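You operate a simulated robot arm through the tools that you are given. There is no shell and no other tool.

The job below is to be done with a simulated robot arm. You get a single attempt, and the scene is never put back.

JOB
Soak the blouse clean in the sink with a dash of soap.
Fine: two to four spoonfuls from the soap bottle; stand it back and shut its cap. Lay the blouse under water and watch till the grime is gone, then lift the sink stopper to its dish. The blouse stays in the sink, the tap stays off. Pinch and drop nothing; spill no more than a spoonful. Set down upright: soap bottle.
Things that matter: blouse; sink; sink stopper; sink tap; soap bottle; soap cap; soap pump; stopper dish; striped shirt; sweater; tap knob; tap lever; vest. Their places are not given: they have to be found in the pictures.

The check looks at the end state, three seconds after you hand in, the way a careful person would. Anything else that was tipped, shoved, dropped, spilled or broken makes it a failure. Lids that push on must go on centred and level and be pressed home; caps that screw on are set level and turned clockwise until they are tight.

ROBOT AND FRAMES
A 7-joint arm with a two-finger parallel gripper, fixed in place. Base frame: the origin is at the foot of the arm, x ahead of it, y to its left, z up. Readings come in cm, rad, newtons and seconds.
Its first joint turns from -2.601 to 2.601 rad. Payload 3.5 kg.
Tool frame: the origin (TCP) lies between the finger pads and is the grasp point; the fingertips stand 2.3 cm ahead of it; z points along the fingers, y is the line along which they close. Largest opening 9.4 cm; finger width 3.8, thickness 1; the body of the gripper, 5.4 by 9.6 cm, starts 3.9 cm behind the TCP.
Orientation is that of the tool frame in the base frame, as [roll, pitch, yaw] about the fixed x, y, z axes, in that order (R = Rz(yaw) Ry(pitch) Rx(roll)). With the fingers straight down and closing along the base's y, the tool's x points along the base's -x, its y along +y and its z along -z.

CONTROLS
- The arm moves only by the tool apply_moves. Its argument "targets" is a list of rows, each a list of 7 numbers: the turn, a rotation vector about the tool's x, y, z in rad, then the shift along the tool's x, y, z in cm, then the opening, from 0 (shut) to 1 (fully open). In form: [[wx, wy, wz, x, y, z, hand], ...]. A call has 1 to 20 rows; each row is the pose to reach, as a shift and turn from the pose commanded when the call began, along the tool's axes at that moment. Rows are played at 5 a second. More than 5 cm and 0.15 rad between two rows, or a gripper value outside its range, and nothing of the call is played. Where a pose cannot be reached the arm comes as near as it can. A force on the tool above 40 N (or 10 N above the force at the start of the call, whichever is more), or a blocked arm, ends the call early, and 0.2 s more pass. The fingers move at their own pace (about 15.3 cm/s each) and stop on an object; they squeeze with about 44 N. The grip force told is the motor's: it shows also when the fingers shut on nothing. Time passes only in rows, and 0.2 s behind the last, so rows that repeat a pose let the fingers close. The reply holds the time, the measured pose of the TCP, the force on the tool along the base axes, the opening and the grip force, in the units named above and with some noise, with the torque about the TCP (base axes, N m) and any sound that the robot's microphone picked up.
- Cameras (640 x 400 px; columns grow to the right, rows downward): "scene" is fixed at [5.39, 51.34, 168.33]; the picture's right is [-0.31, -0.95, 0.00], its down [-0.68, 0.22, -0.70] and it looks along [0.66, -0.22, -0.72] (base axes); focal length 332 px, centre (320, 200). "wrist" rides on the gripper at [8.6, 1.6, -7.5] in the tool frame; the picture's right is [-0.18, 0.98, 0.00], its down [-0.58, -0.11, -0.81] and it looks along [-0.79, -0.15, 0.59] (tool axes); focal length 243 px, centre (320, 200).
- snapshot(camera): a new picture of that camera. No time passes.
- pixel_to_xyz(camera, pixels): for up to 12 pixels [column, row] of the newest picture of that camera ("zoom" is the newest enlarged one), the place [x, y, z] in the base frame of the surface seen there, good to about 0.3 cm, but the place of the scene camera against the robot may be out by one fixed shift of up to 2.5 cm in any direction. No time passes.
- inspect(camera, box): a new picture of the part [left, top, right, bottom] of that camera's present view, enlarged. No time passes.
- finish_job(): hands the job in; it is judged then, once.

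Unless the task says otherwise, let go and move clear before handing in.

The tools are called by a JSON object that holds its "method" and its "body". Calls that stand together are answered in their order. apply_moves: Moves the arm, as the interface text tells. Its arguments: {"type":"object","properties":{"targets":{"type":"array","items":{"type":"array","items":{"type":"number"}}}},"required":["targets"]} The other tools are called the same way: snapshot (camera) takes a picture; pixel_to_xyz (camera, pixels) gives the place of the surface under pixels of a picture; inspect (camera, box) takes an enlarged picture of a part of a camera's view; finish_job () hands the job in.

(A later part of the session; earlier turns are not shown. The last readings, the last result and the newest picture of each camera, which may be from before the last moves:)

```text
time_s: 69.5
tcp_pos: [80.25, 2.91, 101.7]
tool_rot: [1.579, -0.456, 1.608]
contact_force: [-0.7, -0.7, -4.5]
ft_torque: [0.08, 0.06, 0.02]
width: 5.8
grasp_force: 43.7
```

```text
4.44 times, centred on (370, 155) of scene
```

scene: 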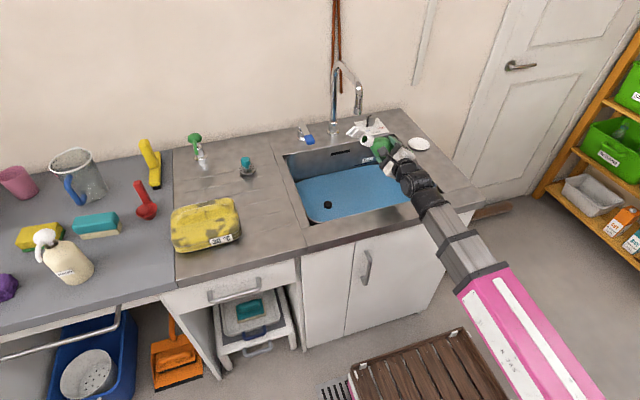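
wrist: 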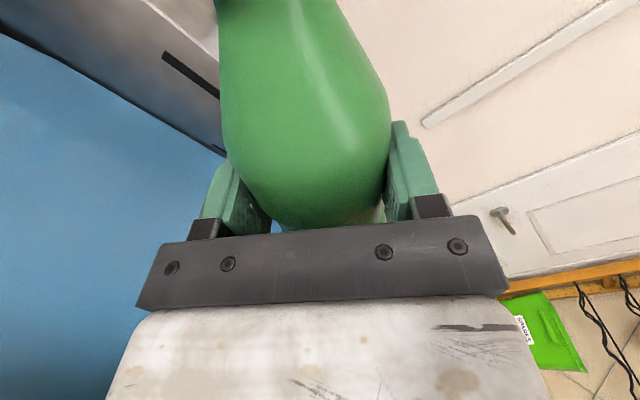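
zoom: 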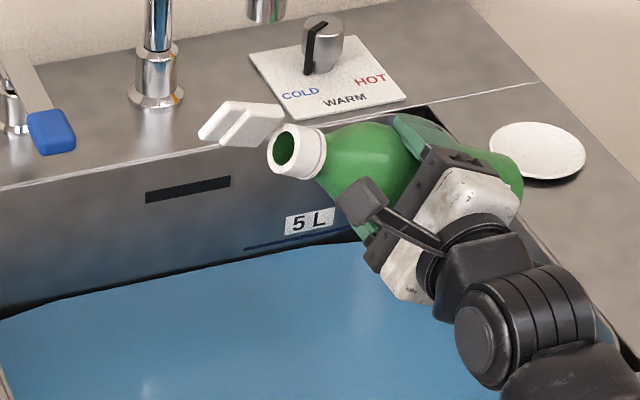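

At 64° no flow yet. I'll add another 0.08 rad.

{"method": "apply_moves", "body": {"targets": [[0, 0, -0.08, 0, 0, 0, 0.6]]}}

{"method": "inspect", "body": {"camera": "scene", "box": [330, 110, 410, 200]}}

```text
time_s: 69.9
tcp_pos: [80.1, 2.97, 101.66]
tool_rot: [1.578, -0.376, 1.607]
contact_force: [-0.6, -0.2, -3.7]
ft_torque: [0.05, 0.04, -0.06]
width: 5.8
grasp_force: 43.9
```

```text
4.44 times, centred on (370, 155) of scene
```

zoom: 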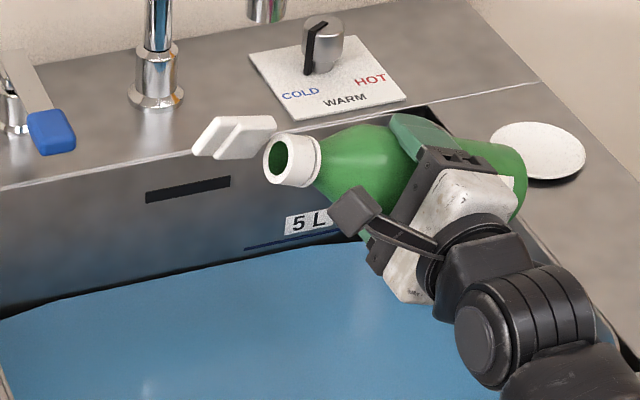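

Still nothing from the mouth (zoom 292,160) at 68°. I'll add another 0.08 rad.

{"method": "apply_moves", "body": {"targets": [[0, 0, -0.08, 0, 0, 0, 0.6]]}}

{"method": "inspect", "body": {"camera": "scene", "box": [330, 110, 410, 200]}}

```text
time_s: 70.3
tcp_pos: [80.06, 2.96, 101.83]
tool_rot: [1.577, -0.296, 1.606]
contact_force: [0.6, 0.4, -3.3]
ft_torque: [0.08, 0.02, 0.0]
width: 5.8
grasp_force: 43.8
```

```text
4.44 times, centred on (370, 155) of scene
```

zoom: 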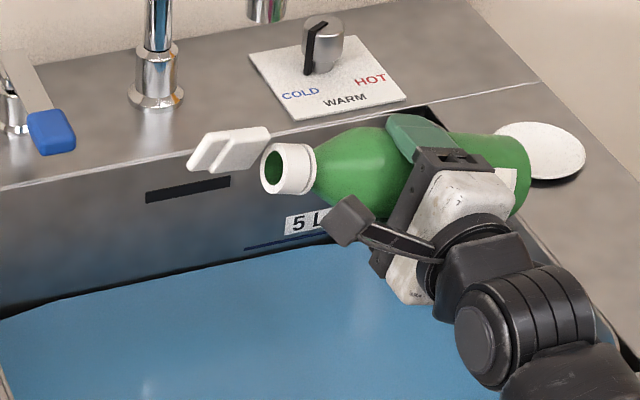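

At 73° there is still no stream. I'll continue with 0.06 rad steps.

{"method": "apply_moves", "body": {"targets": [[0, 0, -0.06, 0, 0, 0, 0.6]]}}

{"method": "inspect", "body": {"camera": "scene", "box": [330, 110, 410, 200]}}

```text
time_s: 70.7
tcp_pos: [80.01, 2.91, 101.77]
tool_rot: [1.577, -0.236, 1.61]
contact_force: [-0.3, 0.4, -5.0]
ft_torque: [0.07, 0.05, -0.02]
width: 5.77
grasp_force: 44.1
```

```text
4.44 times, centred on (370, 155) of scene
```

zoom: 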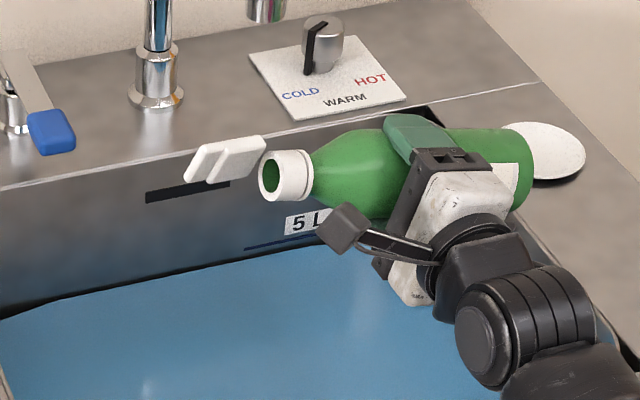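

Still dry at 76°. Continuing in 0.06 steps.

{"method": "apply_moves", "body": {"targets": [[0, 0, -0.06, 0, 0, 0, 0.6]]}}

{"method": "inspect", "body": {"camera": "scene", "box": [330, 110, 410, 200]}}

```text
time_s: 71.1
tcp_pos: [79.95, 2.88, 101.77]
tool_rot: [1.577, -0.179, 1.608]
contact_force: [-0.2, -0.6, -5.0]
ft_torque: [0.11, 0.0, 0.02]
width: 5.78
grasp_force: 43.6
```

```text
4.44 times, centred on (370, 155) of scene
```

zoom: 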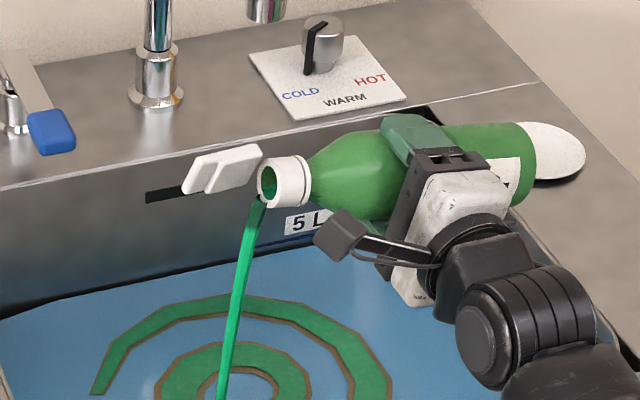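

A green stream has started at about 80° and a swirl shows on the water. I'll tilt back at once to stop the flow and then judge the amount.

{"method": "apply_moves", "body": {"targets": [[0, 0, 0.14, 0, 0, 0, 0.6], [0, 0, 0.28, 0, 0, 0, 0.6]]}}

{"method": "snapshot", "body": {"camera": "scene"}}

{"method": "inspect", "body": {"camera": "scene", "box": [290, 110, 440, 230]}}

```text
time_s: 71.7
tcp_pos: [80.13, 2.79, 101.83]
tool_rot: [1.58, -0.459, 1.606]
contact_force: [-0.6, 0.4, -4.5]
ft_torque: [0.06, 0.03, -0.03]
width: 5.79
grasp_force: 44.2
```

```text
taken
```

scene: 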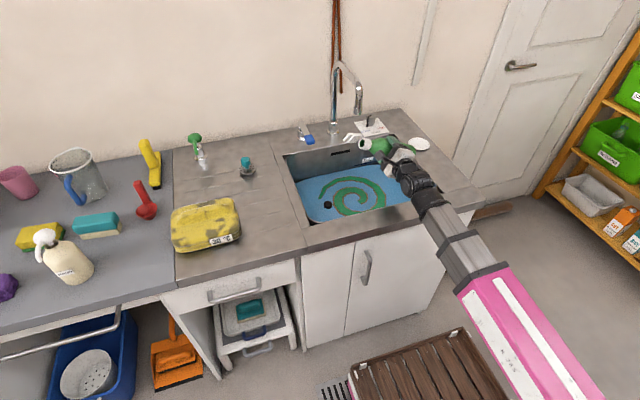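

```text
3.33 times, centred on (365, 170) of scene
```

zoom: 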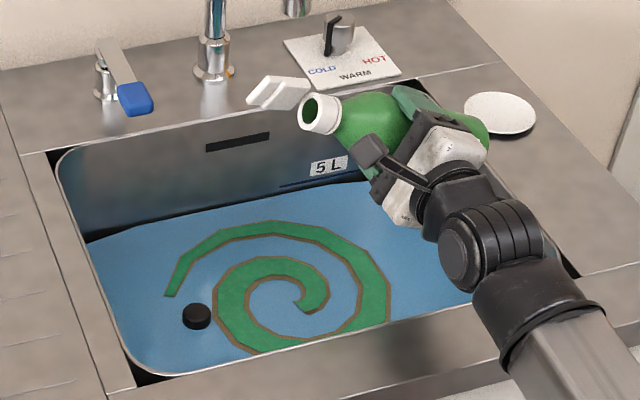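

The flow has stopped (zoom 320,115 dry) and a green spiral lies on the water. I'll take a batch of still readings to estimate how much weight left the bottle, and zoom in on the swirl.

{"method": "inspect", "body": {"camera": "scene", "box": [300, 160, 420, 225]}}

{"method": "apply_moves", "body": {"targets": [[0, 0, 0, 0, 0, 0, 0.6]]}}

{"method": "apply_moves", "body": {"targets": [[0, 0, 0, 0, 0, 0, 0.6]]}}

{"method": "apply_moves", "body": {"targets": [[0, 0, 0, 0, 0, 0, 0.6]]}}

{"method": "apply_moves", "body": {"targets": [[0, 0, 0, 0, 0, 0, 0.6]]}}

{"method": "apply_moves", "body": {"targets": [[0, 0, 0, 0, 0, 0, 0.6]]}}

{"method": "apply_moves", "body": {"targets": [[0, 0, 0, 0, 0, 0, 0.6]]}}

{"method": "apply_moves", "body": {"targets": [[0, 0, 0, 0, 0, 0, 0.6]]}}

{"method": "apply_moves", "body": {"targets": [[0, 0, 0, 0, 0, 0, 0.6]]}}

{"method": "apply_moves", "body": {"targets": [[0, 0, 0, 0, 0, 0, 0.6]]}}

{"method": "apply_moves", "body": {"targets": [[0, 0, 0, 0, 0, 0, 0.6]]}}

{"method": "apply_moves", "body": {"targets": [[0, 0, 0, 0, 0, 0, 0.6]]}}

{"method": "apply_moves", "body": {"targets": [[0, 0, 0, 0, 0, 0, 0.6]]}}

{"method": "apply_moves", "body": {"targets": [[0, 0, 0, 0, 0, 0, 0.6]]}}

{"method": "apply_moves", "body": {"targets": [[0, 0, 0, 0, 0, 0, 0.6]]}}

{"method": "apply_moves", "body": {"targets": [[0, 0, 0, 0, 0, 0, 0.6]]}}

{"method": "inspect", "body": {"camera": "scene", "box": [300, 160, 420, 225]}}

```text
5.33 times, centred on (360, 192) of scene
```

zoom: 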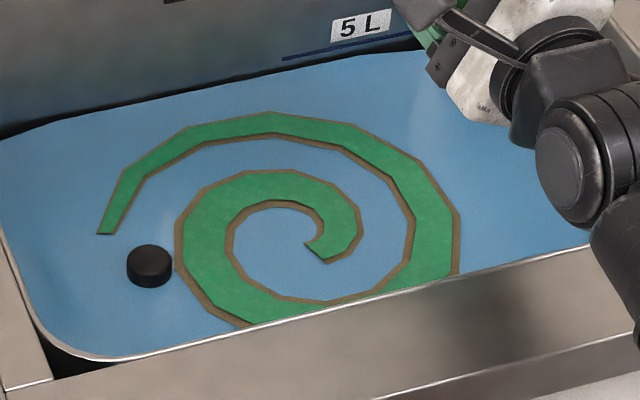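

```text
time_s: 72.1
tcp_pos: [80.06, 2.99, 101.85]
tool_rot: [1.579, -0.459, 1.607]
contact_force: [-0.3, 0.4, -4.0]
ft_torque: [0.07, 0.03, 0.03]
width: 5.77
grasp_force: 44.2
```

```text
time_s: 72.5
tcp_pos: [79.99, 2.97, 101.84]
tool_rot: [1.579, -0.459, 1.608]
contact_force: [0.2, 0.3, -4.2]
ft_torque: [0.09, 0.03, -0.01]
width: 5.76
grasp_force: 43.6
```

```text
time_s: 72.9
tcp_pos: [80.02, 2.97, 101.74]
tool_rot: [1.58, -0.458, 1.608]
contact_force: [-0.7, 0.7, -4.3]
ft_torque: [0.05, 0.03, -0.02]
width: 5.77
grasp_force: 43.5
```

```text
time_s: 73.3
tcp_pos: [80.1, 2.77, 101.72]
tool_rot: [1.579, -0.46, 1.608]
contact_force: [-0.6, 0.5, -4.6]
ft_torque: [0.07, 0.03, 0.01]
width: 5.75
grasp_force: 43.7
```

```text
time_s: 73.7
tcp_pos: [79.99, 3.0, 101.71]
tool_rot: [1.582, -0.458, 1.609]
contact_force: [0.0, 0.1, -4.8]
ft_torque: [0.06, 0.05, -0.01]
width: 5.79
grasp_force: 43.8
```

```text
time_s: 74.1
tcp_pos: [80.11, 2.78, 101.78]
tool_rot: [1.581, -0.458, 1.607]
contact_force: [0.6, -0.1, -4.9]
ft_torque: [0.06, -0.03, 0.0]
width: 5.76
grasp_force: 44.3
```

```text
time_s: 74.5
tcp_pos: [80.12, 2.93, 101.74]
tool_rot: [1.58, -0.456, 1.607]
contact_force: [-0.1, 0.7, -4.1]
ft_torque: [0.05, -0.01, 0.0]
width: 5.79
grasp_force: 43.9
```

```text
time_s: 74.9
tcp_pos: [80.09, 2.83, 101.81]
tool_rot: [1.581, -0.458, 1.607]
contact_force: [0.4, 0.0, -4.0]
ft_torque: [0.09, 0.0, 0.0]
width: 5.79
grasp_force: 43.7
```

```text
time_s: 75.3
tcp_pos: [80.0, 2.84, 101.75]
tool_rot: [1.58, -0.459, 1.607]
contact_force: [0.4, 0.6, -3.4]
ft_torque: [0.09, 0.0, 0.01]
width: 5.73
grasp_force: 44.1
```

```text
time_s: 75.7
tcp_pos: [80.11, 2.84, 101.84]
tool_rot: [1.58, -0.457, 1.609]
contact_force: [-0.2, 0.7, -3.8]
ft_torque: [0.08, 0.02, -0.02]
width: 5.79
grasp_force: 43.6
```

```text
time_s: 76.1
tcp_pos: [80.12, 2.8, 101.78]
tool_rot: [1.58, -0.457, 1.608]
contact_force: [0.4, -0.1, -4.5]
ft_torque: [0.03, 0.04, -0.01]
width: 5.76
grasp_force: 44.4
```

```text
time_s: 76.5
tcp_pos: [80.06, 2.79, 101.75]
tool_rot: [1.58, -0.457, 1.607]
contact_force: [0.4, -0.2, -4.2]
ft_torque: [0.06, 0.01, -0.04]
width: 5.79
grasp_force: 43.8
```

```text
time_s: 76.9
tcp_pos: [80.05, 2.84, 101.9]
tool_rot: [1.58, -0.457, 1.607]
contact_force: [0.0, 0.5, -4.2]
ft_torque: [0.05, 0.03, -0.01]
width: 5.74
grasp_force: 44.2
```

```text
time_s: 77.3
tcp_pos: [79.97, 2.83, 101.77]
tool_rot: [1.58, -0.459, 1.609]
contact_force: [-0.8, -0.1, -4.0]
ft_torque: [0.08, 0.02, 0.0]
width: 5.76
grasp_force: 43.8
```

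```text
time_s: 77.7
tcp_pos: [80.03, 2.85, 101.69]
tool_rot: [1.58, -0.459, 1.607]
contact_force: [0.0, -0.2, -3.9]
ft_torque: [0.06, 0.04, -0.03]
width: 5.74
grasp_force: 44.0
```

```text
5.33 times, centred on (360, 192) of scene
```

zoom: 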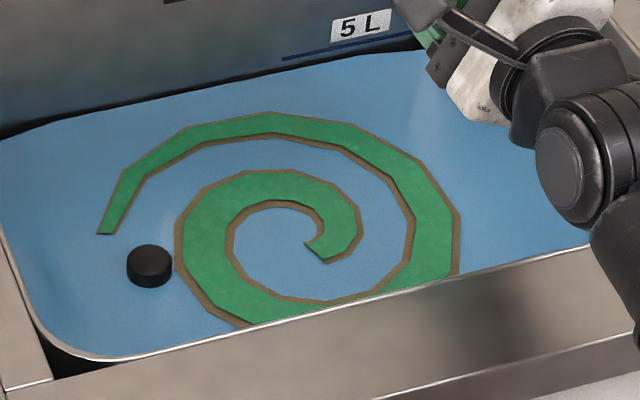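

The readings average 4.2 N after versus 4.1 N before, so the first burst was small (clearly below ~25 ml). The swirl's outer end sits at zoom (97,233). I'll give a second short burst at the same 80° tilt and look while it flows.

{"method": "apply_moves", "body": {"targets": [[0, 0, -0.12, 0, 0, 0, 0.6], [0, 0, -0.22, 0, 0, 0, 0.6], [0, 0, -0.28, 0, 0, 0, 0.6]]}}

{"method": "inspect", "body": {"camera": "scene", "box": [290, 110, 440, 230]}}

{"method": "apply_moves", "body": {"targets": [[0, 0, 0.14, 0, 0, 0, 0.6], [0, 0, 0.28, 0, 0, 0, 0.6]]}}

{"method": "inspect", "body": {"camera": "scene", "box": [300, 160, 420, 225]}}

```text
time_s: 78.5
tcp_pos: [80.07, 2.98, 101.81]
tool_rot: [1.577, -0.176, 1.61]
contact_force: [-0.1, 0.1, -3.7]
ft_torque: [0.04, 0.0, 0.0]
width: 5.76
grasp_force: 43.8
```

```text
3.33 times, centred on (365, 170) of scene
```

zoom: 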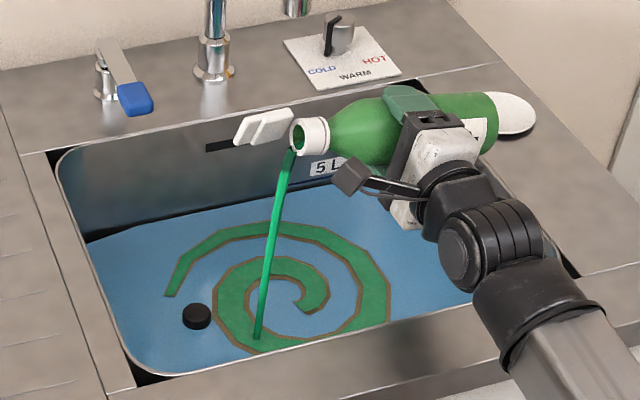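

```text
time_s: 79.1
tcp_pos: [79.98, 2.92, 101.76]
tool_rot: [1.581, -0.459, 1.608]
contact_force: [-0.1, 0.9, -4.0]
ft_torque: [0.11, -0.01, 0.0]
width: 5.79
grasp_force: 43.8
```

```text
5.33 times, centred on (360, 192) of scene
```

zoom: 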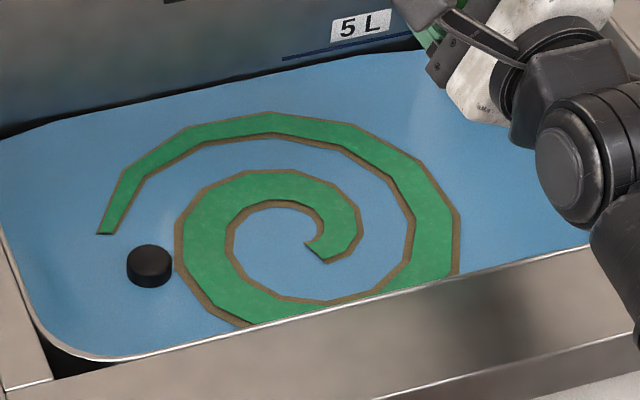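

The stream flowed again at 80°, and the swirl is unchanged in size, so it isn't a dose gauge. I'll take another batch of still readings to track the weight.

{"method": "apply_moves", "body": {"targets": [[0, 0, 0, 0, 0, 0, 0.6]]}}

{"method": "apply_moves", "body": {"targets": [[0, 0, 0, 0, 0, 0, 0.6]]}}

{"method": "apply_moves", "body": {"targets": [[0, 0, 0, 0, 0, 0, 0.6]]}}

{"method": "apply_moves", "body": {"targets": [[0, 0, 0, 0, 0, 0, 0.6]]}}

{"method": "apply_moves", "body": {"targets": [[0, 0, 0, 0, 0, 0, 0.6]]}}

{"method": "apply_moves", "body": {"targets": [[0, 0, 0, 0, 0, 0, 0.6]]}}

{"method": "apply_moves", "body": {"targets": [[0, 0, 0, 0, 0, 0, 0.6]]}}

{"method": "apply_moves", "body": {"targets": [[0, 0, 0, 0, 0, 0, 0.6]]}}

{"method": "apply_moves", "body": {"targets": [[0, 0, 0, 0, 0, 0, 0.6]]}}

{"method": "apply_moves", "body": {"targets": [[0, 0, 0, 0, 0, 0, 0.6]]}}

{"method": "apply_moves", "body": {"targets": [[0, 0, 0, 0, 0, 0, 0.6]]}}

{"method": "apply_moves", "body": {"targets": [[0, 0, 0, 0, 0, 0, 0.6]]}}

{"method": "apply_moves", "body": {"targets": [[0, 0, 0, 0, 0, 0, 0.6]]}}

{"method": "apply_moves", "body": {"targets": [[0, 0, 0, 0, 0, 0, 0.6]]}}

{"method": "apply_moves", "body": {"targets": [[0, 0, 0, 0, 0, 0, 0.6]]}}

{"method": "apply_moves", "body": {"targets": [[0, 0, 0, 0, 0, 0, 0.6]]}}

{"method": "apply_moves", "body": {"targets": [[0, 0, 0, 0, 0, 0, 0.6]]}}

{"method": "apply_moves", "body": {"targets": [[0, 0, 0, 0, 0, 0, 0.6]]}}

{"method": "apply_moves", "body": {"targets": [[0, 0, 0, 0, 0, 0, 0.6]]}}

{"method": "apply_moves", "body": {"targets": [[0, 0, 0, 0, 0, 0, 0.6]]}}

```text
time_s: 79.5
tcp_pos: [80.08, 2.98, 101.88]
tool_rot: [1.581, -0.459, 1.608]
contact_force: [0.1, 1.0, -3.9]
ft_torque: [0.07, 0.0, 0.0]
width: 5.78
grasp_force: 43.8
```

```text
time_s: 79.9
tcp_pos: [80.1, 2.91, 101.75]
tool_rot: [1.58, -0.457, 1.607]
contact_force: [0.6, -0.4, -4.8]
ft_torque: [0.11, 0.02, 0.0]
width: 5.77
grasp_force: 44.4
```

```text
time_s: 80.3
tcp_pos: [80.03, 2.9, 101.79]
tool_rot: [1.579, -0.459, 1.61]
contact_force: [0.0, 0.4, -3.4]
ft_torque: [0.09, 0.01, 0.0]
width: 5.77
grasp_force: 44.1
```

```text
time_s: 80.7
tcp_pos: [80.03, 2.98, 101.85]
tool_rot: [1.581, -0.458, 1.61]
contact_force: [0.5, 0.4, -3.6]
ft_torque: [0.09, 0.02, 0.01]
width: 5.75
grasp_force: 44.1
```

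```text
time_s: 81.1
tcp_pos: [80.15, 2.96, 101.73]
tool_rot: [1.579, -0.456, 1.608]
contact_force: [0.6, 0.1, -3.8]
ft_torque: [0.08, 0.03, -0.01]
width: 5.75
grasp_force: 44.1
```

```text
time_s: 81.5
tcp_pos: [80.07, 2.86, 101.76]
tool_rot: [1.58, -0.459, 1.607]
contact_force: [0.4, -0.3, -4.5]
ft_torque: [0.06, 0.0, -0.01]
width: 5.76
grasp_force: 44.1
```

```text
time_s: 81.9
tcp_pos: [79.98, 2.76, 101.83]
tool_rot: [1.58, -0.458, 1.606]
contact_force: [0.1, -0.1, -4.1]
ft_torque: [0.04, 0.04, 0.03]
width: 5.76
grasp_force: 44.1
```

```text
time_s: 82.3
tcp_pos: [80.11, 2.95, 101.77]
tool_rot: [1.579, -0.458, 1.607]
contact_force: [-0.1, -0.2, -4.5]
ft_torque: [0.09, 0.0, 0.0]
width: 5.76
grasp_force: 44.0
```

```text
time_s: 82.7
tcp_pos: [80.02, 2.96, 101.68]
tool_rot: [1.579, -0.457, 1.608]
contact_force: [-0.1, -0.7, -4.0]
ft_torque: [0.08, 0.02, 0.01]
width: 5.76
grasp_force: 44.3
```

```text
time_s: 83.1
tcp_pos: [79.95, 2.9, 101.77]
tool_rot: [1.58, -0.457, 1.608]
contact_force: [-0.4, 1.3, -3.3]
ft_torque: [0.09, 0.01, 0.02]
width: 5.77
grasp_force: 44.3
```

```text
time_s: 83.5
tcp_pos: [80.07, 2.89, 101.85]
tool_rot: [1.577, -0.457, 1.608]
contact_force: [-0.5, 0.6, -4.1]
ft_torque: [0.08, 0.04, -0.03]
width: 5.75
grasp_force: 44.0
```

```text
time_s: 83.9
tcp_pos: [80.12, 2.93, 101.71]
tool_rot: [1.579, -0.456, 1.607]
contact_force: [-0.8, 0.1, -4.0]
ft_torque: [0.05, 0.02, -0.03]
width: 5.76
grasp_force: 44.3
```

```text
time_s: 84.3
tcp_pos: [80.12, 2.92, 101.79]
tool_rot: [1.58, -0.456, 1.607]
contact_force: [-0.4, 0.7, -3.3]
ft_torque: [0.06, 0.01, -0.02]
width: 5.75
grasp_force: 44.5
```

```text
time_s: 84.7
tcp_pos: [80.13, 2.92, 101.74]
tool_rot: [1.579, -0.456, 1.607]
contact_force: [0.6, -0.2, -4.8]
ft_torque: [0.1, 0.03, 0.03]
width: 5.75
grasp_force: 44.4
```

```text
time_s: 85.1
tcp_pos: [80.14, 3.04, 101.76]
tool_rot: [1.58, -0.457, 1.609]
contact_force: [-0.7, 0.7, -4.2]
ft_torque: [0.04, 0.04, 0.01]
width: 5.78
grasp_force: 43.9
```

```text
time_s: 85.5
tcp_pos: [80.01, 2.9, 101.75]
tool_rot: [1.581, -0.458, 1.607]
contact_force: [0.3, -0.6, -3.7]
ft_torque: [0.05, -0.02, 0.01]
width: 5.78
grasp_force: 44.0
```

```text
time_s: 85.9
tcp_pos: [80.06, 3.13, 101.82]
tool_rot: [1.58, -0.456, 1.608]
contact_force: [0.3, -0.4, -4.0]
ft_torque: [0.07, 0.0, -0.03]
width: 5.76
grasp_force: 44.5
```

```text
time_s: 86.3
tcp_pos: [80.04, 2.92, 101.9]
tool_rot: [1.58, -0.458, 1.609]
contact_force: [-0.1, 0.1, -3.1]
ft_torque: [0.09, 0.03, -0.02]
width: 5.76
grasp_force: 43.9
```

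```text
time_s: 86.7
tcp_pos: [80.06, 2.84, 101.83]
tool_rot: [1.578, -0.458, 1.607]
contact_force: [0.2, -0.5, -4.1]
ft_torque: [0.06, 0.04, -0.03]
width: 5.74
grasp_force: 44.0
```

```text
time_s: 87.1
tcp_pos: [80.1, 3.01, 101.88]
tool_rot: [1.58, -0.457, 1.606]
contact_force: [0.3, -0.1, -4.8]
ft_torque: [0.06, 0.03, 0.03]
width: 5.74
grasp_force: 44.0
```

Averages are 4.13 N before, 4.21 after the first and 4.00 N after the second burst, so roughly 10–15 g have left in total, likely still under two spoonfuls. I'll give a third equal burst and measure again.

{"method": "apply_moves", "body": {"targets": [[0, 0, -0.12, 0, 0, 0, 0.6], [0, 0, -0.22, 0, 0, 0, 0.6], [0, 0, -0.28, 0, 0, 0, 0.6]]}}

{"method": "inspect", "body": {"camera": "scene", "box": [290, 110, 440, 230]}}

{"method": "apply_moves", "body": {"targets": [[0, 0, 0.14, 0, 0, 0, 0.6], [0, 0, 0.28, 0, 0, 0, 0.6]]}}

{"method": "inspect", "body": {"camera": "scene", "box": [290, 110, 440, 230]}}

{"method": "apply_moves", "body": {"targets": [[0, 0, 0, 0, 0, 0, 0.6]]}}

{"method": "apply_moves", "body": {"targets": [[0, 0, 0, 0, 0, 0, 0.6]]}}

{"method": "apply_moves", "body": {"targets": [[0, 0, 0, 0, 0, 0, 0.6]]}}

{"method": "apply_moves", "body": {"targets": [[0, 0, 0, 0, 0, 0, 0.6]]}}

{"method": "apply_moves", "body": {"targets": [[0, 0, 0, 0, 0, 0, 0.6]]}}

{"method": "apply_moves", "body": {"targets": [[0, 0, 0, 0, 0, 0, 0.6]]}}

{"method": "apply_moves", "body": {"targets": [[0, 0, 0, 0, 0, 0, 0.6]]}}

{"method": "apply_moves", "body": {"targets": [[0, 0, 0, 0, 0, 0, 0.6]]}}

{"method": "apply_moves", "body": {"targets": [[0, 0, 0, 0, 0, 0, 0.6]]}}

{"method": "apply_moves", "body": {"targets": [[0, 0, 0, 0, 0, 0, 0.6]]}}

{"method": "apply_moves", "body": {"targets": [[0, 0, 0, 0, 0, 0, 0.6]]}}

{"method": "apply_moves", "body": {"targets": [[0, 0, 0, 0, 0, 0, 0.6]]}}

{"method": "apply_moves", "body": {"targets": [[0, 0, 0, 0, 0, 0, 0.6]]}}

{"method": "apply_moves", "body": {"targets": [[0, 0, 0, 0, 0, 0, 0.6]]}}

{"method": "apply_moves", "body": {"targets": [[0, 0, 0, 0, 0, 0, 0.6]]}}

{"method": "apply_moves", "body": {"targets": [[0, 0, 0, 0, 0, 0, 0.6]]}}

{"method": "apply_moves", "body": {"targets": [[0, 0, 0, 0, 0, 0, 0.6]]}}

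{"method": "apply_moves", "body": {"targets": [[0, 0, 0, 0, 0, 0, 0.6]]}}

{"method": "apply_moves", "body": {"targets": [[0, 0, 0, 0, 0, 0, 0.6]]}}

{"method": "apply_moves", "body": {"targets": [[0, 0, 0, 0, 0, 0, 0.6]]}}

{"method": "apply_moves", "body": {"targets": [[0, 0, 0, 0, 0, 0, 0.6]]}}

{"method": "apply_moves", "body": {"targets": [[0, 0, 0, 0, 0, 0, 0.6]]}}

{"method": "apply_moves", "body": {"targets": [[0, 0, 0, 0, 0, 0, 0.6]]}}

{"method": "apply_moves", "body": {"targets": [[0, 0, 0, 0, 0, 0, 0.6]]}}

{"method": "apply_moves", "body": {"targets": [[0, 0, 0, 0, 0, 0, 0.6]]}}

{"method": "apply_moves", "body": {"targets": [[0, 0, 0, 0, 0, 0, 0.6]]}}

{"method": "apply_moves", "body": {"targets": [[0, 0, 0, 0, 0, 0, 0.6]]}}

{"method": "apply_moves", "body": {"targets": [[0, 0, 0, 0, 0, 0, 0.6]]}}

{"method": "apply_moves", "body": {"targets": [[0, 0, 0, 0, 0, 0, 0.6]]}}

{"method": "apply_moves", "body": {"targets": [[0, 0, 0, 0, 0, 0, 0.6]]}}

```text
time_s: 87.9
tcp_pos: [80.03, 2.84, 101.65]
tool_rot: [1.577, -0.176, 1.609]
contact_force: [0.3, 0.8, -3.4]
ft_torque: [0.09, 0.01, 0.0]
width: 5.76
grasp_force: 44.0
```

```text
3.33 times, centred on (365, 170) of scene
```

zoom: 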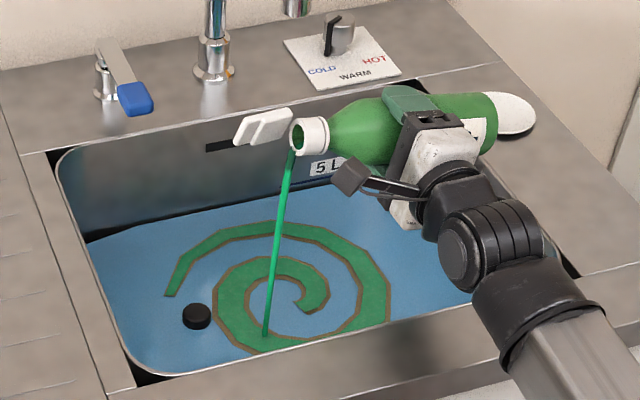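

```text
time_s: 88.5
tcp_pos: [80.04, 2.94, 101.68]
tool_rot: [1.579, -0.459, 1.606]
contact_force: [0.2, 0.3, -3.7]
ft_torque: [0.05, 0.04, -0.01]
width: 5.73
grasp_force: 44.4
```

```text
3.33 times, centred on (365, 170) of scene
```

zoom: 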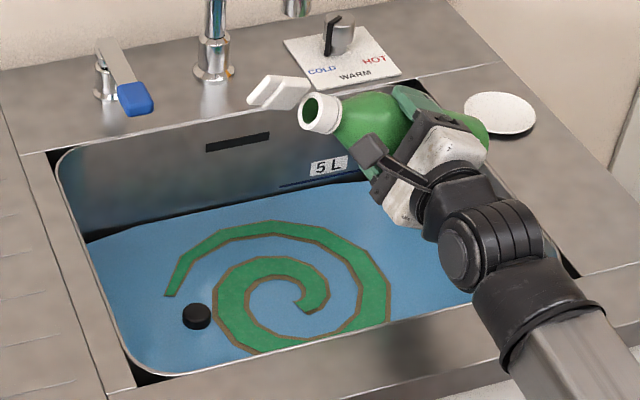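

```text
time_s: 88.9
tcp_pos: [80.11, 2.87, 101.82]
tool_rot: [1.579, -0.459, 1.608]
contact_force: [0.4, -0.9, -4.4]
ft_torque: [0.03, -0.01, 0.02]
width: 5.76
grasp_force: 44.7
```

```text
time_s: 89.3
tcp_pos: [80.03, 3.0, 101.72]
tool_rot: [1.579, -0.458, 1.607]
contact_force: [-0.3, 0.2, -4.1]
ft_torque: [0.05, 0.03, -0.02]
width: 5.77
grasp_force: 43.9
```

```text
time_s: 89.7
tcp_pos: [80.0, 2.93, 101.81]
tool_rot: [1.578, -0.457, 1.607]
contact_force: [-0.7, -0.5, -4.4]
ft_torque: [0.07, 0.05, 0.01]
width: 5.75
grasp_force: 43.7
```

```text
time_s: 90.1
tcp_pos: [80.06, 3.05, 101.75]
tool_rot: [1.58, -0.457, 1.606]
contact_force: [0.1, 0.8, -3.3]
ft_torque: [0.06, 0.01, 0.01]
width: 5.75
grasp_force: 43.8
```

```text
time_s: 90.5
tcp_pos: [80.16, 2.88, 101.73]
tool_rot: [1.581, -0.459, 1.607]
contact_force: [0.0, -0.2, -3.4]
ft_torque: [0.08, 0.0, 0.0]
width: 5.75
grasp_force: 44.4
```

```text
time_s: 90.9
tcp_pos: [80.09, 2.88, 101.78]
tool_rot: [1.579, -0.458, 1.609]
contact_force: [-0.5, 0.3, -3.3]
ft_torque: [0.08, 0.03, -0.01]
width: 5.72
grasp_force: 44.5
```

```text
time_s: 91.3
tcp_pos: [80.05, 3.01, 101.79]
tool_rot: [1.579, -0.457, 1.606]
contact_force: [-0.1, 0.1, -4.3]
ft_torque: [0.06, 0.02, 0.0]
width: 5.76
grasp_force: 43.6
```

```text
time_s: 91.7
tcp_pos: [80.07, 3.07, 101.83]
tool_rot: [1.579, -0.458, 1.608]
contact_force: [-0.4, -0.2, -5.3]
ft_torque: [0.1, 0.01, -0.02]
width: 5.77
grasp_force: 44.1
```

```text
time_s: 92.1
tcp_pos: [80.1, 2.97, 101.83]
tool_rot: [1.58, -0.458, 1.607]
contact_force: [-0.1, -0.5, -3.7]
ft_torque: [0.07, 0.01, -0.03]
width: 5.77
grasp_force: 43.7
```

```text
time_s: 92.5
tcp_pos: [80.14, 2.89, 101.81]
tool_rot: [1.578, -0.458, 1.606]
contact_force: [0.1, 0.3, -4.5]
ft_torque: [0.07, 0.0, -0.01]
width: 5.74
grasp_force: 43.6
```

```text
time_s: 92.9
tcp_pos: [80.05, 2.83, 101.82]
tool_rot: [1.579, -0.457, 1.607]
contact_force: [0.1, -0.4, -3.6]
ft_torque: [0.06, 0.04, -0.02]
width: 5.73
grasp_force: 43.9
```

```text
time_s: 93.3
tcp_pos: [80.13, 2.95, 101.82]
tool_rot: [1.578, -0.456, 1.609]
contact_force: [0.8, 0.0, -3.8]
ft_torque: [0.03, 0.03, 0.01]
width: 5.72
grasp_force: 44.2
```

```text
time_s: 93.7
tcp_pos: [80.08, 2.83, 101.85]
tool_rot: [1.581, -0.458, 1.606]
contact_force: [-1.5, -1.0, -3.8]
ft_torque: [0.07, 0.0, 0.03]
width: 5.72
grasp_force: 44.5
```

```text
time_s: 94.1
tcp_pos: [79.9, 2.84, 101.79]
tool_rot: [1.579, -0.458, 1.607]
contact_force: [0.6, 0.2, -3.5]
ft_torque: [0.09, 0.0, -0.02]
width: 5.73
grasp_force: 43.9
```

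```text
time_s: 94.5
tcp_pos: [80.08, 2.86, 101.83]
tool_rot: [1.579, -0.456, 1.607]
contact_force: [0.5, 0.3, -2.7]
ft_torque: [0.08, 0.0, 0.01]
width: 5.74
grasp_force: 44.1
```

```text
time_s: 94.9
tcp_pos: [79.98, 3.03, 101.84]
tool_rot: [1.577, -0.457, 1.607]
contact_force: [0.8, 0.7, -4.5]
ft_torque: [0.05, 0.05, 0.01]
width: 5.74
grasp_force: 44.0
```

```text
time_s: 95.3
tcp_pos: [80.13, 2.98, 101.89]
tool_rot: [1.579, -0.457, 1.609]
contact_force: [1.2, 0.6, -3.4]
ft_torque: [0.08, 0.02, 0.0]
width: 5.74
grasp_force: 44.4
```

```text
time_s: 95.7
tcp_pos: [80.23, 2.94, 101.86]
tool_rot: [1.58, -0.458, 1.608]
contact_force: [0.3, -0.6, -3.3]
ft_torque: [0.03, 0.01, -0.02]
width: 5.7
grasp_force: 44.0
```

```text
time_s: 96.1
tcp_pos: [80.13, 3.0, 101.83]
tool_rot: [1.58, -0.456, 1.608]
contact_force: [-0.6, 0.5, -4.0]
ft_torque: [0.03, 0.03, 0.06]
width: 5.75
grasp_force: 44.1
```

```text
time_s: 96.5
tcp_pos: [80.14, 2.85, 101.78]
tool_rot: [1.58, -0.457, 1.607]
contact_force: [0.3, 0.0, -3.6]
ft_torque: [0.07, 0.03, -0.01]
width: 5.76
grasp_force: 44.3
```

```text
time_s: 96.9
tcp_pos: [80.12, 2.9, 101.83]
tool_rot: [1.58, -0.458, 1.606]
contact_force: [-0.4, 0.2, -4.8]
ft_torque: [0.06, 0.02, 0.0]
width: 5.75
grasp_force: 44.0
```

```text
time_s: 97.3
tcp_pos: [80.1, 2.99, 101.78]
tool_rot: [1.58, -0.459, 1.606]
contact_force: [-0.4, -0.2, -4.2]
ft_torque: [0.06, 0.01, 0.0]
width: 5.73
grasp_force: 43.5
```

```text
time_s: 97.7
tcp_pos: [80.17, 2.88, 101.9]
tool_rot: [1.579, -0.458, 1.607]
contact_force: [0.1, 0.2, -3.6]
ft_torque: [0.03, 0.02, -0.03]
width: 5.72
grasp_force: 44.4
```

```text
time_s: 98.1
tcp_pos: [80.09, 2.91, 101.85]
tool_rot: [1.579, -0.456, 1.608]
contact_force: [-0.1, 0.1, -3.3]
ft_torque: [0.04, 0.02, 0.01]
width: 5.74
grasp_force: 43.9
```

```text
time_s: 98.5
tcp_pos: [80.06, 2.96, 101.99]
tool_rot: [1.581, -0.456, 1.608]
contact_force: [0.2, 0.4, -3.9]
ft_torque: [0.07, 0.01, -0.04]
width: 5.72
grasp_force: 43.7
```

```text
time_s: 98.9
tcp_pos: [79.98, 2.92, 101.8]
tool_rot: [1.578, -0.458, 1.607]
contact_force: [0.4, -0.4, -4.2]
ft_torque: [0.09, 0.01, 0.03]
width: 5.73
grasp_force: 44.3
```

```text
time_s: 99.3
tcp_pos: [80.15, 2.92, 101.84]
tool_rot: [1.582, -0.458, 1.608]
contact_force: [-0.1, 0.1, -3.1]
ft_torque: [0.04, 0.01, 0.0]
width: 5.73
grasp_force: 44.4
```

```text
time_s: 99.7
tcp_pos: [80.03, 2.91, 101.69]
tool_rot: [1.579, -0.458, 1.607]
contact_force: [0.4, -0.1, -4.5]
ft_torque: [0.04, 0.03, 0.03]
width: 5.73
grasp_force: 44.2
```

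```text
time_s: 100.1
tcp_pos: [80.02, 2.85, 101.84]
tool_rot: [1.581, -0.456, 1.609]
contact_force: [1.1, 0.2, -4.2]
ft_torque: [0.07, 0.04, -0.03]
width: 5.72
grasp_force: 44.2
```

```text
time_s: 100.5
tcp_pos: [80.16, 2.86, 101.83]
tool_rot: [1.577, -0.459, 1.609]
contact_force: [-0.8, 0.3, -4.2]
ft_torque: [0.05, 0.02, 0.04]
width: 5.74
grasp_force: 44.1
```

The mean is now 3.89 N, a drop of roughly 0.25 N (about 25 g, uncertain), and the stream at (275,250) is getting weaker. That is probably around one and a half to two spoonfuls, so I'll give one more slightly longer burst and weigh again.

{"method": "apply_moves", "body": {"targets": [[0, 0, -0.12, 0, 0, 0, 0.6], [0, 0, -0.22, 0, 0, 0, 0.6], [0, 0, -0.28, 0, 0, 0, 0.6], [0, 0, -0.28, 0, 0, 0, 0.6]]}}

{"method": "inspect", "body": {"camera": "scene", "box": [290, 110, 440, 230]}}

{"method": "apply_moves", "body": {"targets": [[0, 0, 0.14, 0, 0, 0, 0.6], [0, 0, 0.28, 0, 0, 0, 0.6]]}}

{"method": "apply_moves", "body": {"targets": [[0, 0, 0, 0, 0, 0, 0.6]]}}

{"method": "apply_moves", "body": {"targets": [[0, 0, 0, 0, 0, 0, 0.6]]}}

{"method": "apply_moves", "body": {"targets": [[0, 0, 0, 0, 0, 0, 0.6]]}}

{"method": "apply_moves", "body": {"targets": [[0, 0, 0, 0, 0, 0, 0.6]]}}

{"method": "apply_moves", "body": {"targets": [[0, 0, 0, 0, 0, 0, 0.6]]}}

{"method": "apply_moves", "body": {"targets": [[0, 0, 0, 0, 0, 0, 0.6]]}}

{"method": "apply_moves", "body": {"targets": [[0, 0, 0, 0, 0, 0, 0.6]]}}

{"method": "apply_moves", "body": {"targets": [[0, 0, 0, 0, 0, 0, 0.6]]}}

{"method": "apply_moves", "body": {"targets": [[0, 0, 0, 0, 0, 0, 0.6]]}}

{"method": "apply_moves", "body": {"targets": [[0, 0, 0, 0, 0, 0, 0.6]]}}

{"method": "apply_moves", "body": {"targets": [[0, 0, 0, 0, 0, 0, 0.6]]}}

{"method": "apply_moves", "body": {"targets": [[0, 0, 0, 0, 0, 0, 0.6]]}}

{"method": "apply_moves", "body": {"targets": [[0, 0, 0, 0, 0, 0, 0.6]]}}

{"method": "apply_moves", "body": {"targets": [[0, 0, 0, 0, 0, 0, 0.6]]}}

{"method": "apply_moves", "body": {"targets": [[0, 0, 0, 0, 0, 0, 0.6]]}}

{"method": "apply_moves", "body": {"targets": [[0, 0, 0, 0, 0, 0, 0.6]]}}

{"method": "apply_moves", "body": {"targets": [[0, 0, 0, 0, 0, 0, 0.6]]}}

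{"method": "apply_moves", "body": {"targets": [[0, 0, 0, 0, 0, 0, 0.6]]}}

{"method": "apply_moves", "body": {"targets": [[0, 0, 0, 0, 0, 0, 0.6]]}}

{"method": "apply_moves", "body": {"targets": [[0, 0, 0, 0, 0, 0, 0.6]]}}

{"method": "apply_moves", "body": {"targets": [[0, 0, 0, 0, 0, 0, 0.6]]}}

{"method": "apply_moves", "body": {"targets": [[0, 0, 0, 0, 0, 0, 0.6]]}}

{"method": "apply_moves", "body": {"targets": [[0, 0, 0, 0, 0, 0, 0.6]]}}

{"method": "apply_moves", "body": {"targets": [[0, 0, 0, 0, 0, 0, 0.6]]}}

{"method": "apply_moves", "body": {"targets": [[0, 0, 0, 0, 0, 0, 0.6]]}}

{"method": "apply_moves", "body": {"targets": [[0, 0, 0, 0, 0, 0, 0.6]]}}

{"method": "apply_moves", "body": {"targets": [[0, 0, 0, 0, 0, 0, 0.6]]}}

{"method": "apply_moves", "body": {"targets": [[0, 0, 0, 0, 0, 0, 0.6]]}}

{"method": "apply_moves", "body": {"targets": [[0, 0, 0, 0, 0, 0, 0.6]]}}

{"method": "apply_moves", "body": {"targets": [[0, 0, 0, 0, 0, 0, 0.6]]}}

```text
time_s: 101.5
tcp_pos: [79.99, 2.91, 101.81]
tool_rot: [1.578, -0.176, 1.609]
contact_force: [0.3, 0.1, -3.5]
ft_torque: [0.04, 0.03, -0.01]
width: 5.75
grasp_force: 43.5
```

```text
3.33 times, centred on (365, 170) of scene
```

zoom: 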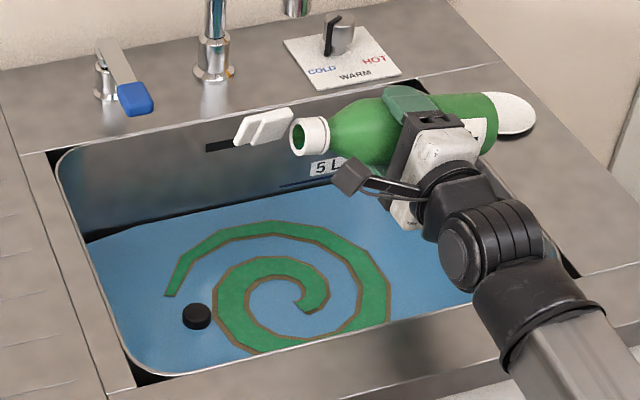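

```text
time_s: 102.1
tcp_pos: [80.02, 2.84, 101.86]
tool_rot: [1.578, -0.458, 1.608]
contact_force: [-0.1, 0.2, -3.5]
ft_torque: [0.05, 0.01, 0.02]
width: 5.75
grasp_force: 44.0
```

```text
time_s: 102.5
tcp_pos: [80.15, 2.84, 101.79]
tool_rot: [1.579, -0.459, 1.608]
contact_force: [-0.8, -0.1, -4.2]
ft_torque: [0.07, 0.01, 0.0]
width: 5.74
grasp_force: 44.2
```

```text
time_s: 102.9
tcp_pos: [80.11, 3.03, 101.7]
tool_rot: [1.58, -0.458, 1.609]
contact_force: [-0.1, -0.6, -3.1]
ft_torque: [0.08, 0.05, 0.01]
width: 5.76
grasp_force: 43.5
```

```text
time_s: 103.3
tcp_pos: [80.2, 2.97, 101.79]
tool_rot: [1.578, -0.458, 1.608]
contact_force: [-0.2, -0.4, -3.9]
ft_torque: [0.04, 0.02, -0.03]
width: 5.74
grasp_force: 43.8
```

```text
time_s: 103.7
tcp_pos: [80.12, 2.87, 101.84]
tool_rot: [1.58, -0.459, 1.605]
contact_force: [-0.1, -0.6, -3.9]
ft_torque: [0.07, 0.03, 0.0]
width: 5.75
grasp_force: 43.9
```

```text
time_s: 104.1
tcp_pos: [80.16, 3.03, 101.82]
tool_rot: [1.58, -0.458, 1.608]
contact_force: [0.4, 0.3, -3.5]
ft_torque: [0.02, 0.02, -0.01]
width: 5.75
grasp_force: 44.2
```

```text
time_s: 104.5
tcp_pos: [80.1, 2.91, 101.87]
tool_rot: [1.58, -0.457, 1.608]
contact_force: [0.2, 0.2, -4.5]
ft_torque: [0.06, 0.04, 0.0]
width: 5.71
grasp_force: 43.9
```

```text
time_s: 104.9
tcp_pos: [80.18, 2.89, 101.75]
tool_rot: [1.579, -0.457, 1.607]
contact_force: [-0.5, -0.3, -3.7]
ft_torque: [0.07, 0.01, 0.0]
width: 5.73
grasp_force: 44.2
```

```text
time_s: 105.3
tcp_pos: [80.12, 3.01, 101.92]
tool_rot: [1.581, -0.458, 1.607]
contact_force: [-0.1, -0.5, -4.3]
ft_torque: [0.03, 0.01, -0.02]
width: 5.73
grasp_force: 44.3
```

```text
time_s: 105.7
tcp_pos: [80.08, 2.94, 101.74]
tool_rot: [1.58, -0.458, 1.607]
contact_force: [0.1, -0.3, -3.8]
ft_torque: [0.07, 0.04, -0.02]
width: 5.74
grasp_force: 44.0
```

```text
time_s: 106.1
tcp_pos: [80.07, 2.9, 101.83]
tool_rot: [1.58, -0.457, 1.608]
contact_force: [-0.6, 0.4, -3.3]
ft_torque: [0.04, 0.02, 0.0]
width: 5.74
grasp_force: 44.1
```

```text
time_s: 106.5
tcp_pos: [80.05, 2.97, 101.82]
tool_rot: [1.579, -0.457, 1.606]
contact_force: [-0.3, -0.4, -3.9]
ft_torque: [0.07, 0.01, -0.01]
width: 5.72
grasp_force: 44.7
```

```text
time_s: 106.9
tcp_pos: [80.17, 2.87, 101.69]
tool_rot: [1.579, -0.458, 1.607]
contact_force: [0.3, -0.7, -4.1]
ft_torque: [0.09, 0.02, -0.02]
width: 5.74
grasp_force: 44.0
```

```text
time_s: 107.3
tcp_pos: [80.07, 2.93, 101.8]
tool_rot: [1.58, -0.457, 1.607]
contact_force: [0.0, -0.2, -3.4]
ft_torque: [0.06, 0.01, 0.02]
width: 5.74
grasp_force: 44.0
```

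```text
time_s: 107.7
tcp_pos: [80.06, 2.94, 101.87]
tool_rot: [1.58, -0.458, 1.608]
contact_force: [-0.8, -0.1, -4.2]
ft_torque: [0.07, 0.0, 0.0]
width: 5.75
grasp_force: 44.3
```

```text
time_s: 108.1
tcp_pos: [80.02, 2.97, 101.81]
tool_rot: [1.58, -0.455, 1.607]
contact_force: [0.5, -0.6, -3.6]
ft_torque: [0.09, 0.01, 0.0]
width: 5.74
grasp_force: 43.8
```

```text
time_s: 108.5
tcp_pos: [79.99, 2.84, 101.8]
tool_rot: [1.58, -0.458, 1.608]
contact_force: [-0.4, 0.2, -4.5]
ft_torque: [0.06, 0.01, 0.0]
width: 5.74
grasp_force: 43.6
```

```text
time_s: 108.9
tcp_pos: [80.03, 2.94, 101.78]
tool_rot: [1.58, -0.458, 1.608]
contact_force: [0.4, -0.1, -4.6]
ft_torque: [0.05, 0.02, -0.04]
width: 5.72
grasp_force: 43.9
```

```text
time_s: 109.3
tcp_pos: [80.08, 2.94, 101.81]
tool_rot: [1.579, -0.456, 1.607]
contact_force: [-0.4, -0.4, -3.7]
ft_torque: [0.05, 0.02, -0.01]
width: 5.74
grasp_force: 44.6
```

```text
time_s: 109.7
tcp_pos: [80.06, 2.78, 101.75]
tool_rot: [1.58, -0.457, 1.607]
contact_force: [0.3, -0.5, -3.6]
ft_torque: [0.05, -0.02, -0.01]
width: 5.73
grasp_force: 43.5
```

```text
time_s: 110.1
tcp_pos: [80.11, 2.92, 101.75]
tool_rot: [1.579, -0.457, 1.607]
contact_force: [0.2, 0.0, -3.6]
ft_torque: [0.05, -0.01, 0.01]
width: 5.73
grasp_force: 44.3
```

```text
time_s: 110.5
tcp_pos: [80.06, 2.87, 101.76]
tool_rot: [1.581, -0.458, 1.607]
contact_force: [-0.6, -0.2, -4.2]
ft_torque: [0.04, 0.04, -0.01]
width: 5.73
grasp_force: 43.7
```

```text
time_s: 110.9
tcp_pos: [80.13, 2.86, 101.76]
tool_rot: [1.579, -0.455, 1.607]
contact_force: [1.0, -0.2, -4.2]
ft_torque: [0.07, 0.07, 0.0]
width: 5.74
grasp_force: 44.0
```

```text
time_s: 111.3
tcp_pos: [80.23, 2.92, 101.8]
tool_rot: [1.58, -0.456, 1.608]
contact_force: [-0.7, 0.2, -4.1]
ft_torque: [0.1, 0.01, -0.01]
width: 5.72
grasp_force: 44.0
```

```text
time_s: 111.7
tcp_pos: [80.11, 2.8, 101.76]
tool_rot: [1.579, -0.458, 1.609]
contact_force: [-1.3, -0.8, -4.2]
ft_torque: [0.1, 0.02, -0.03]
width: 5.78
grasp_force: 44.2
```

```text
time_s: 112.1
tcp_pos: [80.1, 2.95, 101.88]
tool_rot: [1.58, -0.458, 1.606]
contact_force: [-0.5, 0.1, -4.1]
ft_torque: [0.06, 0.06, 0.0]
width: 5.73
grasp_force: 44.0
```

```text
time_s: 112.5
tcp_pos: [79.97, 3.01, 101.79]
tool_rot: [1.578, -0.457, 1.607]
contact_force: [-0.5, -0.2, -4.1]
ft_torque: [0.06, 0.01, 0.04]
width: 5.75
grasp_force: 43.9
```

```text
time_s: 112.9
tcp_pos: [80.15, 2.8, 101.71]
tool_rot: [1.579, -0.457, 1.607]
contact_force: [-0.2, 0.3, -3.6]
ft_torque: [0.04, 0.03, 0.0]
width: 5.73
grasp_force: 44.3
```

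```text
time_s: 113.3
tcp_pos: [80.01, 2.98, 101.8]
tool_rot: [1.58, -0.457, 1.607]
contact_force: [1.0, -0.6, -3.6]
ft_torque: [0.07, 0.03, 0.03]
width: 5.74
grasp_force: 43.7
```

```text
time_s: 113.7
tcp_pos: [80.13, 2.87, 101.81]
tool_rot: [1.579, -0.457, 1.607]
contact_force: [-0.2, 0.2, -2.8]
ft_torque: [0.07, -0.01, -0.01]
width: 5.82
grasp_force: 44.1
```

```text
time_s: 114.1
tcp_pos: [80.06, 3.02, 101.82]
tool_rot: [1.58, -0.457, 1.607]
contact_force: [-0.2, 0.3, -3.1]
ft_torque: [0.08, -0.01, 0.03]
width: 5.84
grasp_force: 43.7
```

In the fourth burst the stream had already stopped by itself at 80° (mouth at zoom (300,140) dry), so the dose is self-limited by the tilt; the weight drop fits about 35–40 g, i.e. between two and four spoonfuls. The last grip widths read slightly larger (5.82–5.84), so I'll bring the bottle upright now and check it.

{"method": "apply_moves", "body": {"targets": [[0, 0, 0.12, 0, 0, 0, 0.6], [0, 0, 0.24, 0, 0, 0, 0.6], [0, 0, 0.36, 0, 0, 0, 0.6], [0, 0, 0.48, 0, 0, 0, 0.6], [0, 0, 0.6, 0, 0, 0, 0.6], [0, 0, 0.72, 0, 0, 0, 0.6], [0, 0, 0.84, 0, 0, 0, 0.6], [0, 0, 0.96, 0, 0, 0, 0.6], [0, 0, 1.05, 0, 0, 0, 0.6], [0, 0, 1.11, 0, 0, 0, 0.6], [0, 0, 1.11, 0, 0, 0, 0.6]]}}

{"method": "snapshot", "body": {"camera": "wrist"}}

{"method": "inspect", "body": {"camera": "scene", "box": [340, 70, 440, 210]}}

```text
time_s: 116.5
tcp_pos: [80.03, 2.78, 101.8]
tool_rot: [2.614, -1.564, 0.574]
contact_force: [0.4, 0.6, -4.1]
ft_torque: [-0.01, 0.01, 0.01]
width: 5.81
grasp_force: 44.2
```

```text
taken
```

wrist: 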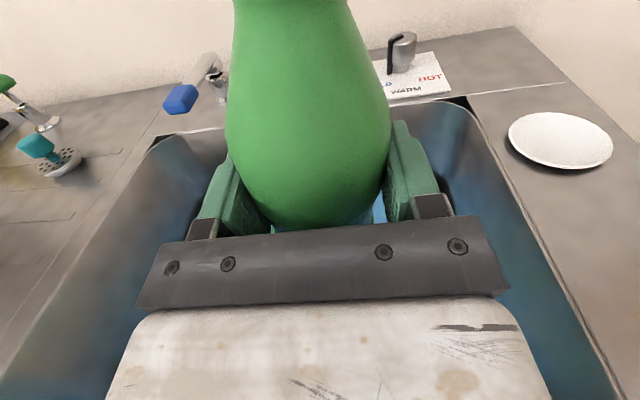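

```text
2.86 times, centred on (390, 140) of scene
```

zoom: 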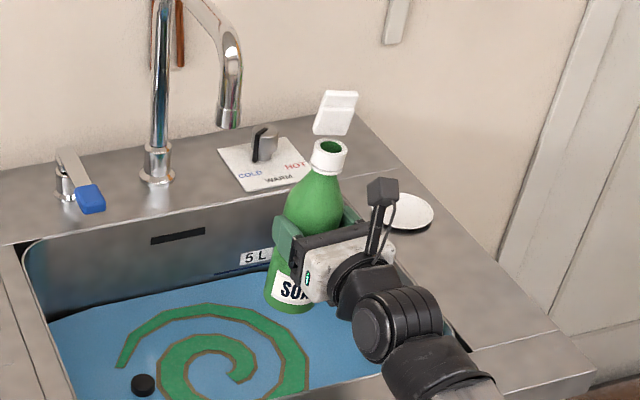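

The bottle looks slightly leaning to the right in the grip (zoom: mouth (330,150), base (290,305)). I'll measure its axis in 3D before setting it down.

{"method": "pixel_to_xyz", "body": {"camera": "zoom", "pixels": [[330, 148], [316, 160], [345, 163], [328, 168], [287, 215], [310, 215], [340, 215], [268, 290], [285, 290], [300, 295], [272, 305], [290, 309]]}}

{"method": "pixel_to_xyz", "body": {"camera": "wrist", "pixels": [[240, 5], [300, 5], [350, 5], [232, 60], [300, 60], [380, 60], [240, 150], [300, 150], [380, 150], [300, 100], [228, 100], [388, 100]]}}

```text
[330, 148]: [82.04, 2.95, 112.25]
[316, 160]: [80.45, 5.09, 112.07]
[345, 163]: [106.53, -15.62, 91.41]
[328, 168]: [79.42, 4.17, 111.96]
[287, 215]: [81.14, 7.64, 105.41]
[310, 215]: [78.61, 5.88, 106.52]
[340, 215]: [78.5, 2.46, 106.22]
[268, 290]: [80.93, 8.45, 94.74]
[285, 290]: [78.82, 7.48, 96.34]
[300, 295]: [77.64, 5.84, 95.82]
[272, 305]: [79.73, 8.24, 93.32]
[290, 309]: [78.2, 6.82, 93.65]
```

```text
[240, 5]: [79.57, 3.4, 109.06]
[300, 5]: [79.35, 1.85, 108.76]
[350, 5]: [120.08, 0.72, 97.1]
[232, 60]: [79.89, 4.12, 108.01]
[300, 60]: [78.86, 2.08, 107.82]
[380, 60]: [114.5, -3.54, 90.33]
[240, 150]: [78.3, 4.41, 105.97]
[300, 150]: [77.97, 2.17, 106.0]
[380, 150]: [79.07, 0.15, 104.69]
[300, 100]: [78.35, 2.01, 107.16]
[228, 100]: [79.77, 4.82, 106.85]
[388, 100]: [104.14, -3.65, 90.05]
```

The bottle leans about 6° to the right in the grip (it rolled slightly in the fingers), which I'll correct before setting down. The dose is about 36 g by weight, so I'll carry the bottle back above its original spot.

{"method": "apply_moves", "body": {"targets": [[0, 0, 0, 1.5, 0, 0, 0.6], [0, 0, 0, 2.5, -0.5, -0.1, 0.6], [0.03, 0, 0, 2.5, -2.5, -0.29, 0.6], [0.06, 0, 0, 2.5, -5.0, -0.57, 0.6], [0.09, 0, 0, 2.5, -7.5, -0.85, 0.6], [0.12, 0, 0, 2.5, -10.0, -1.13, 0.6], [0.15, 0, 0, 2.5, -12.5, -1.41, 0.6], [0.18, 0, 0, 2.5, -15.0, -1.69, 0.6], [0.21, 0, 0, 2.5, -17.5, -1.97, 0.6], [0.24, 0, 0, 2.5, -20.0, -2.25, 0.6], [0.27, 0, 0, 2.5, -22.5, -2.53, 0.6], [0.3, 0, 0, 2.5, -25.0, -2.81, 0.6], [0.33, 0, 0, 2.5, -27.5, -3.09, 0.6], [0.36, 0, 0, 2.5, -30.0, -3.37, 0.6], [0.39, 0, 0, 2.5, -32.5, -3.65, 0.6], [0.42, 0, 0, 2.5, -35.0, -3.93, 0.6], [0.45, 0, 0, 2.5, -37.5, -4.21, 0.6], [0.47, 0, 0, 2.5, -39.5, -4.43, 0.6], [0.48, 0, 0, 2.5, -41.08, -4.6, 0.6], [0.48, 0, 0, 2.5, -41.08, -4.6, 0.6]]}}

{"method": "snapshot", "body": {"camera": "wrist"}}

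{"method": "inspect", "body": {"camera": "scene", "box": [210, 110, 310, 250]}}

```text
time_s: 120.7
tcp_pos: [74.02, 43.82, 104.14]
tool_rot: [3.138, -1.565, 0.525]
contact_force: [0.2, 0.4, -3.1]
ft_torque: [-0.06, 0.03, 0.02]
width: 5.8
grasp_force: 43.6
out of reach, approached as far as the arm can: row 2
```

```text
taken
```

wrist: 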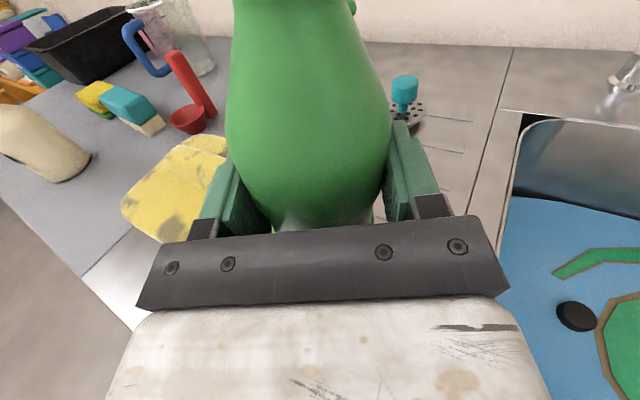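

```text
2.86 times, centred on (260, 180) of scene
```

zoom: 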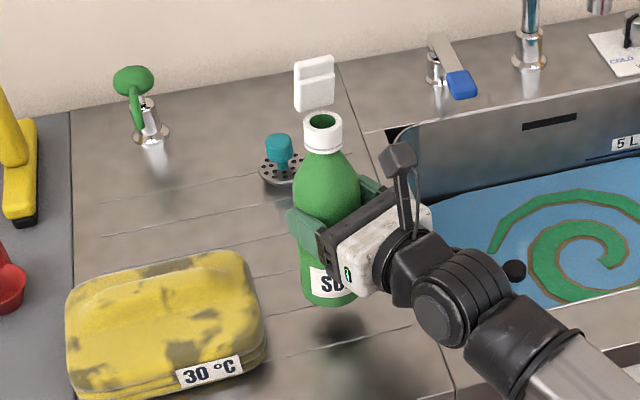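

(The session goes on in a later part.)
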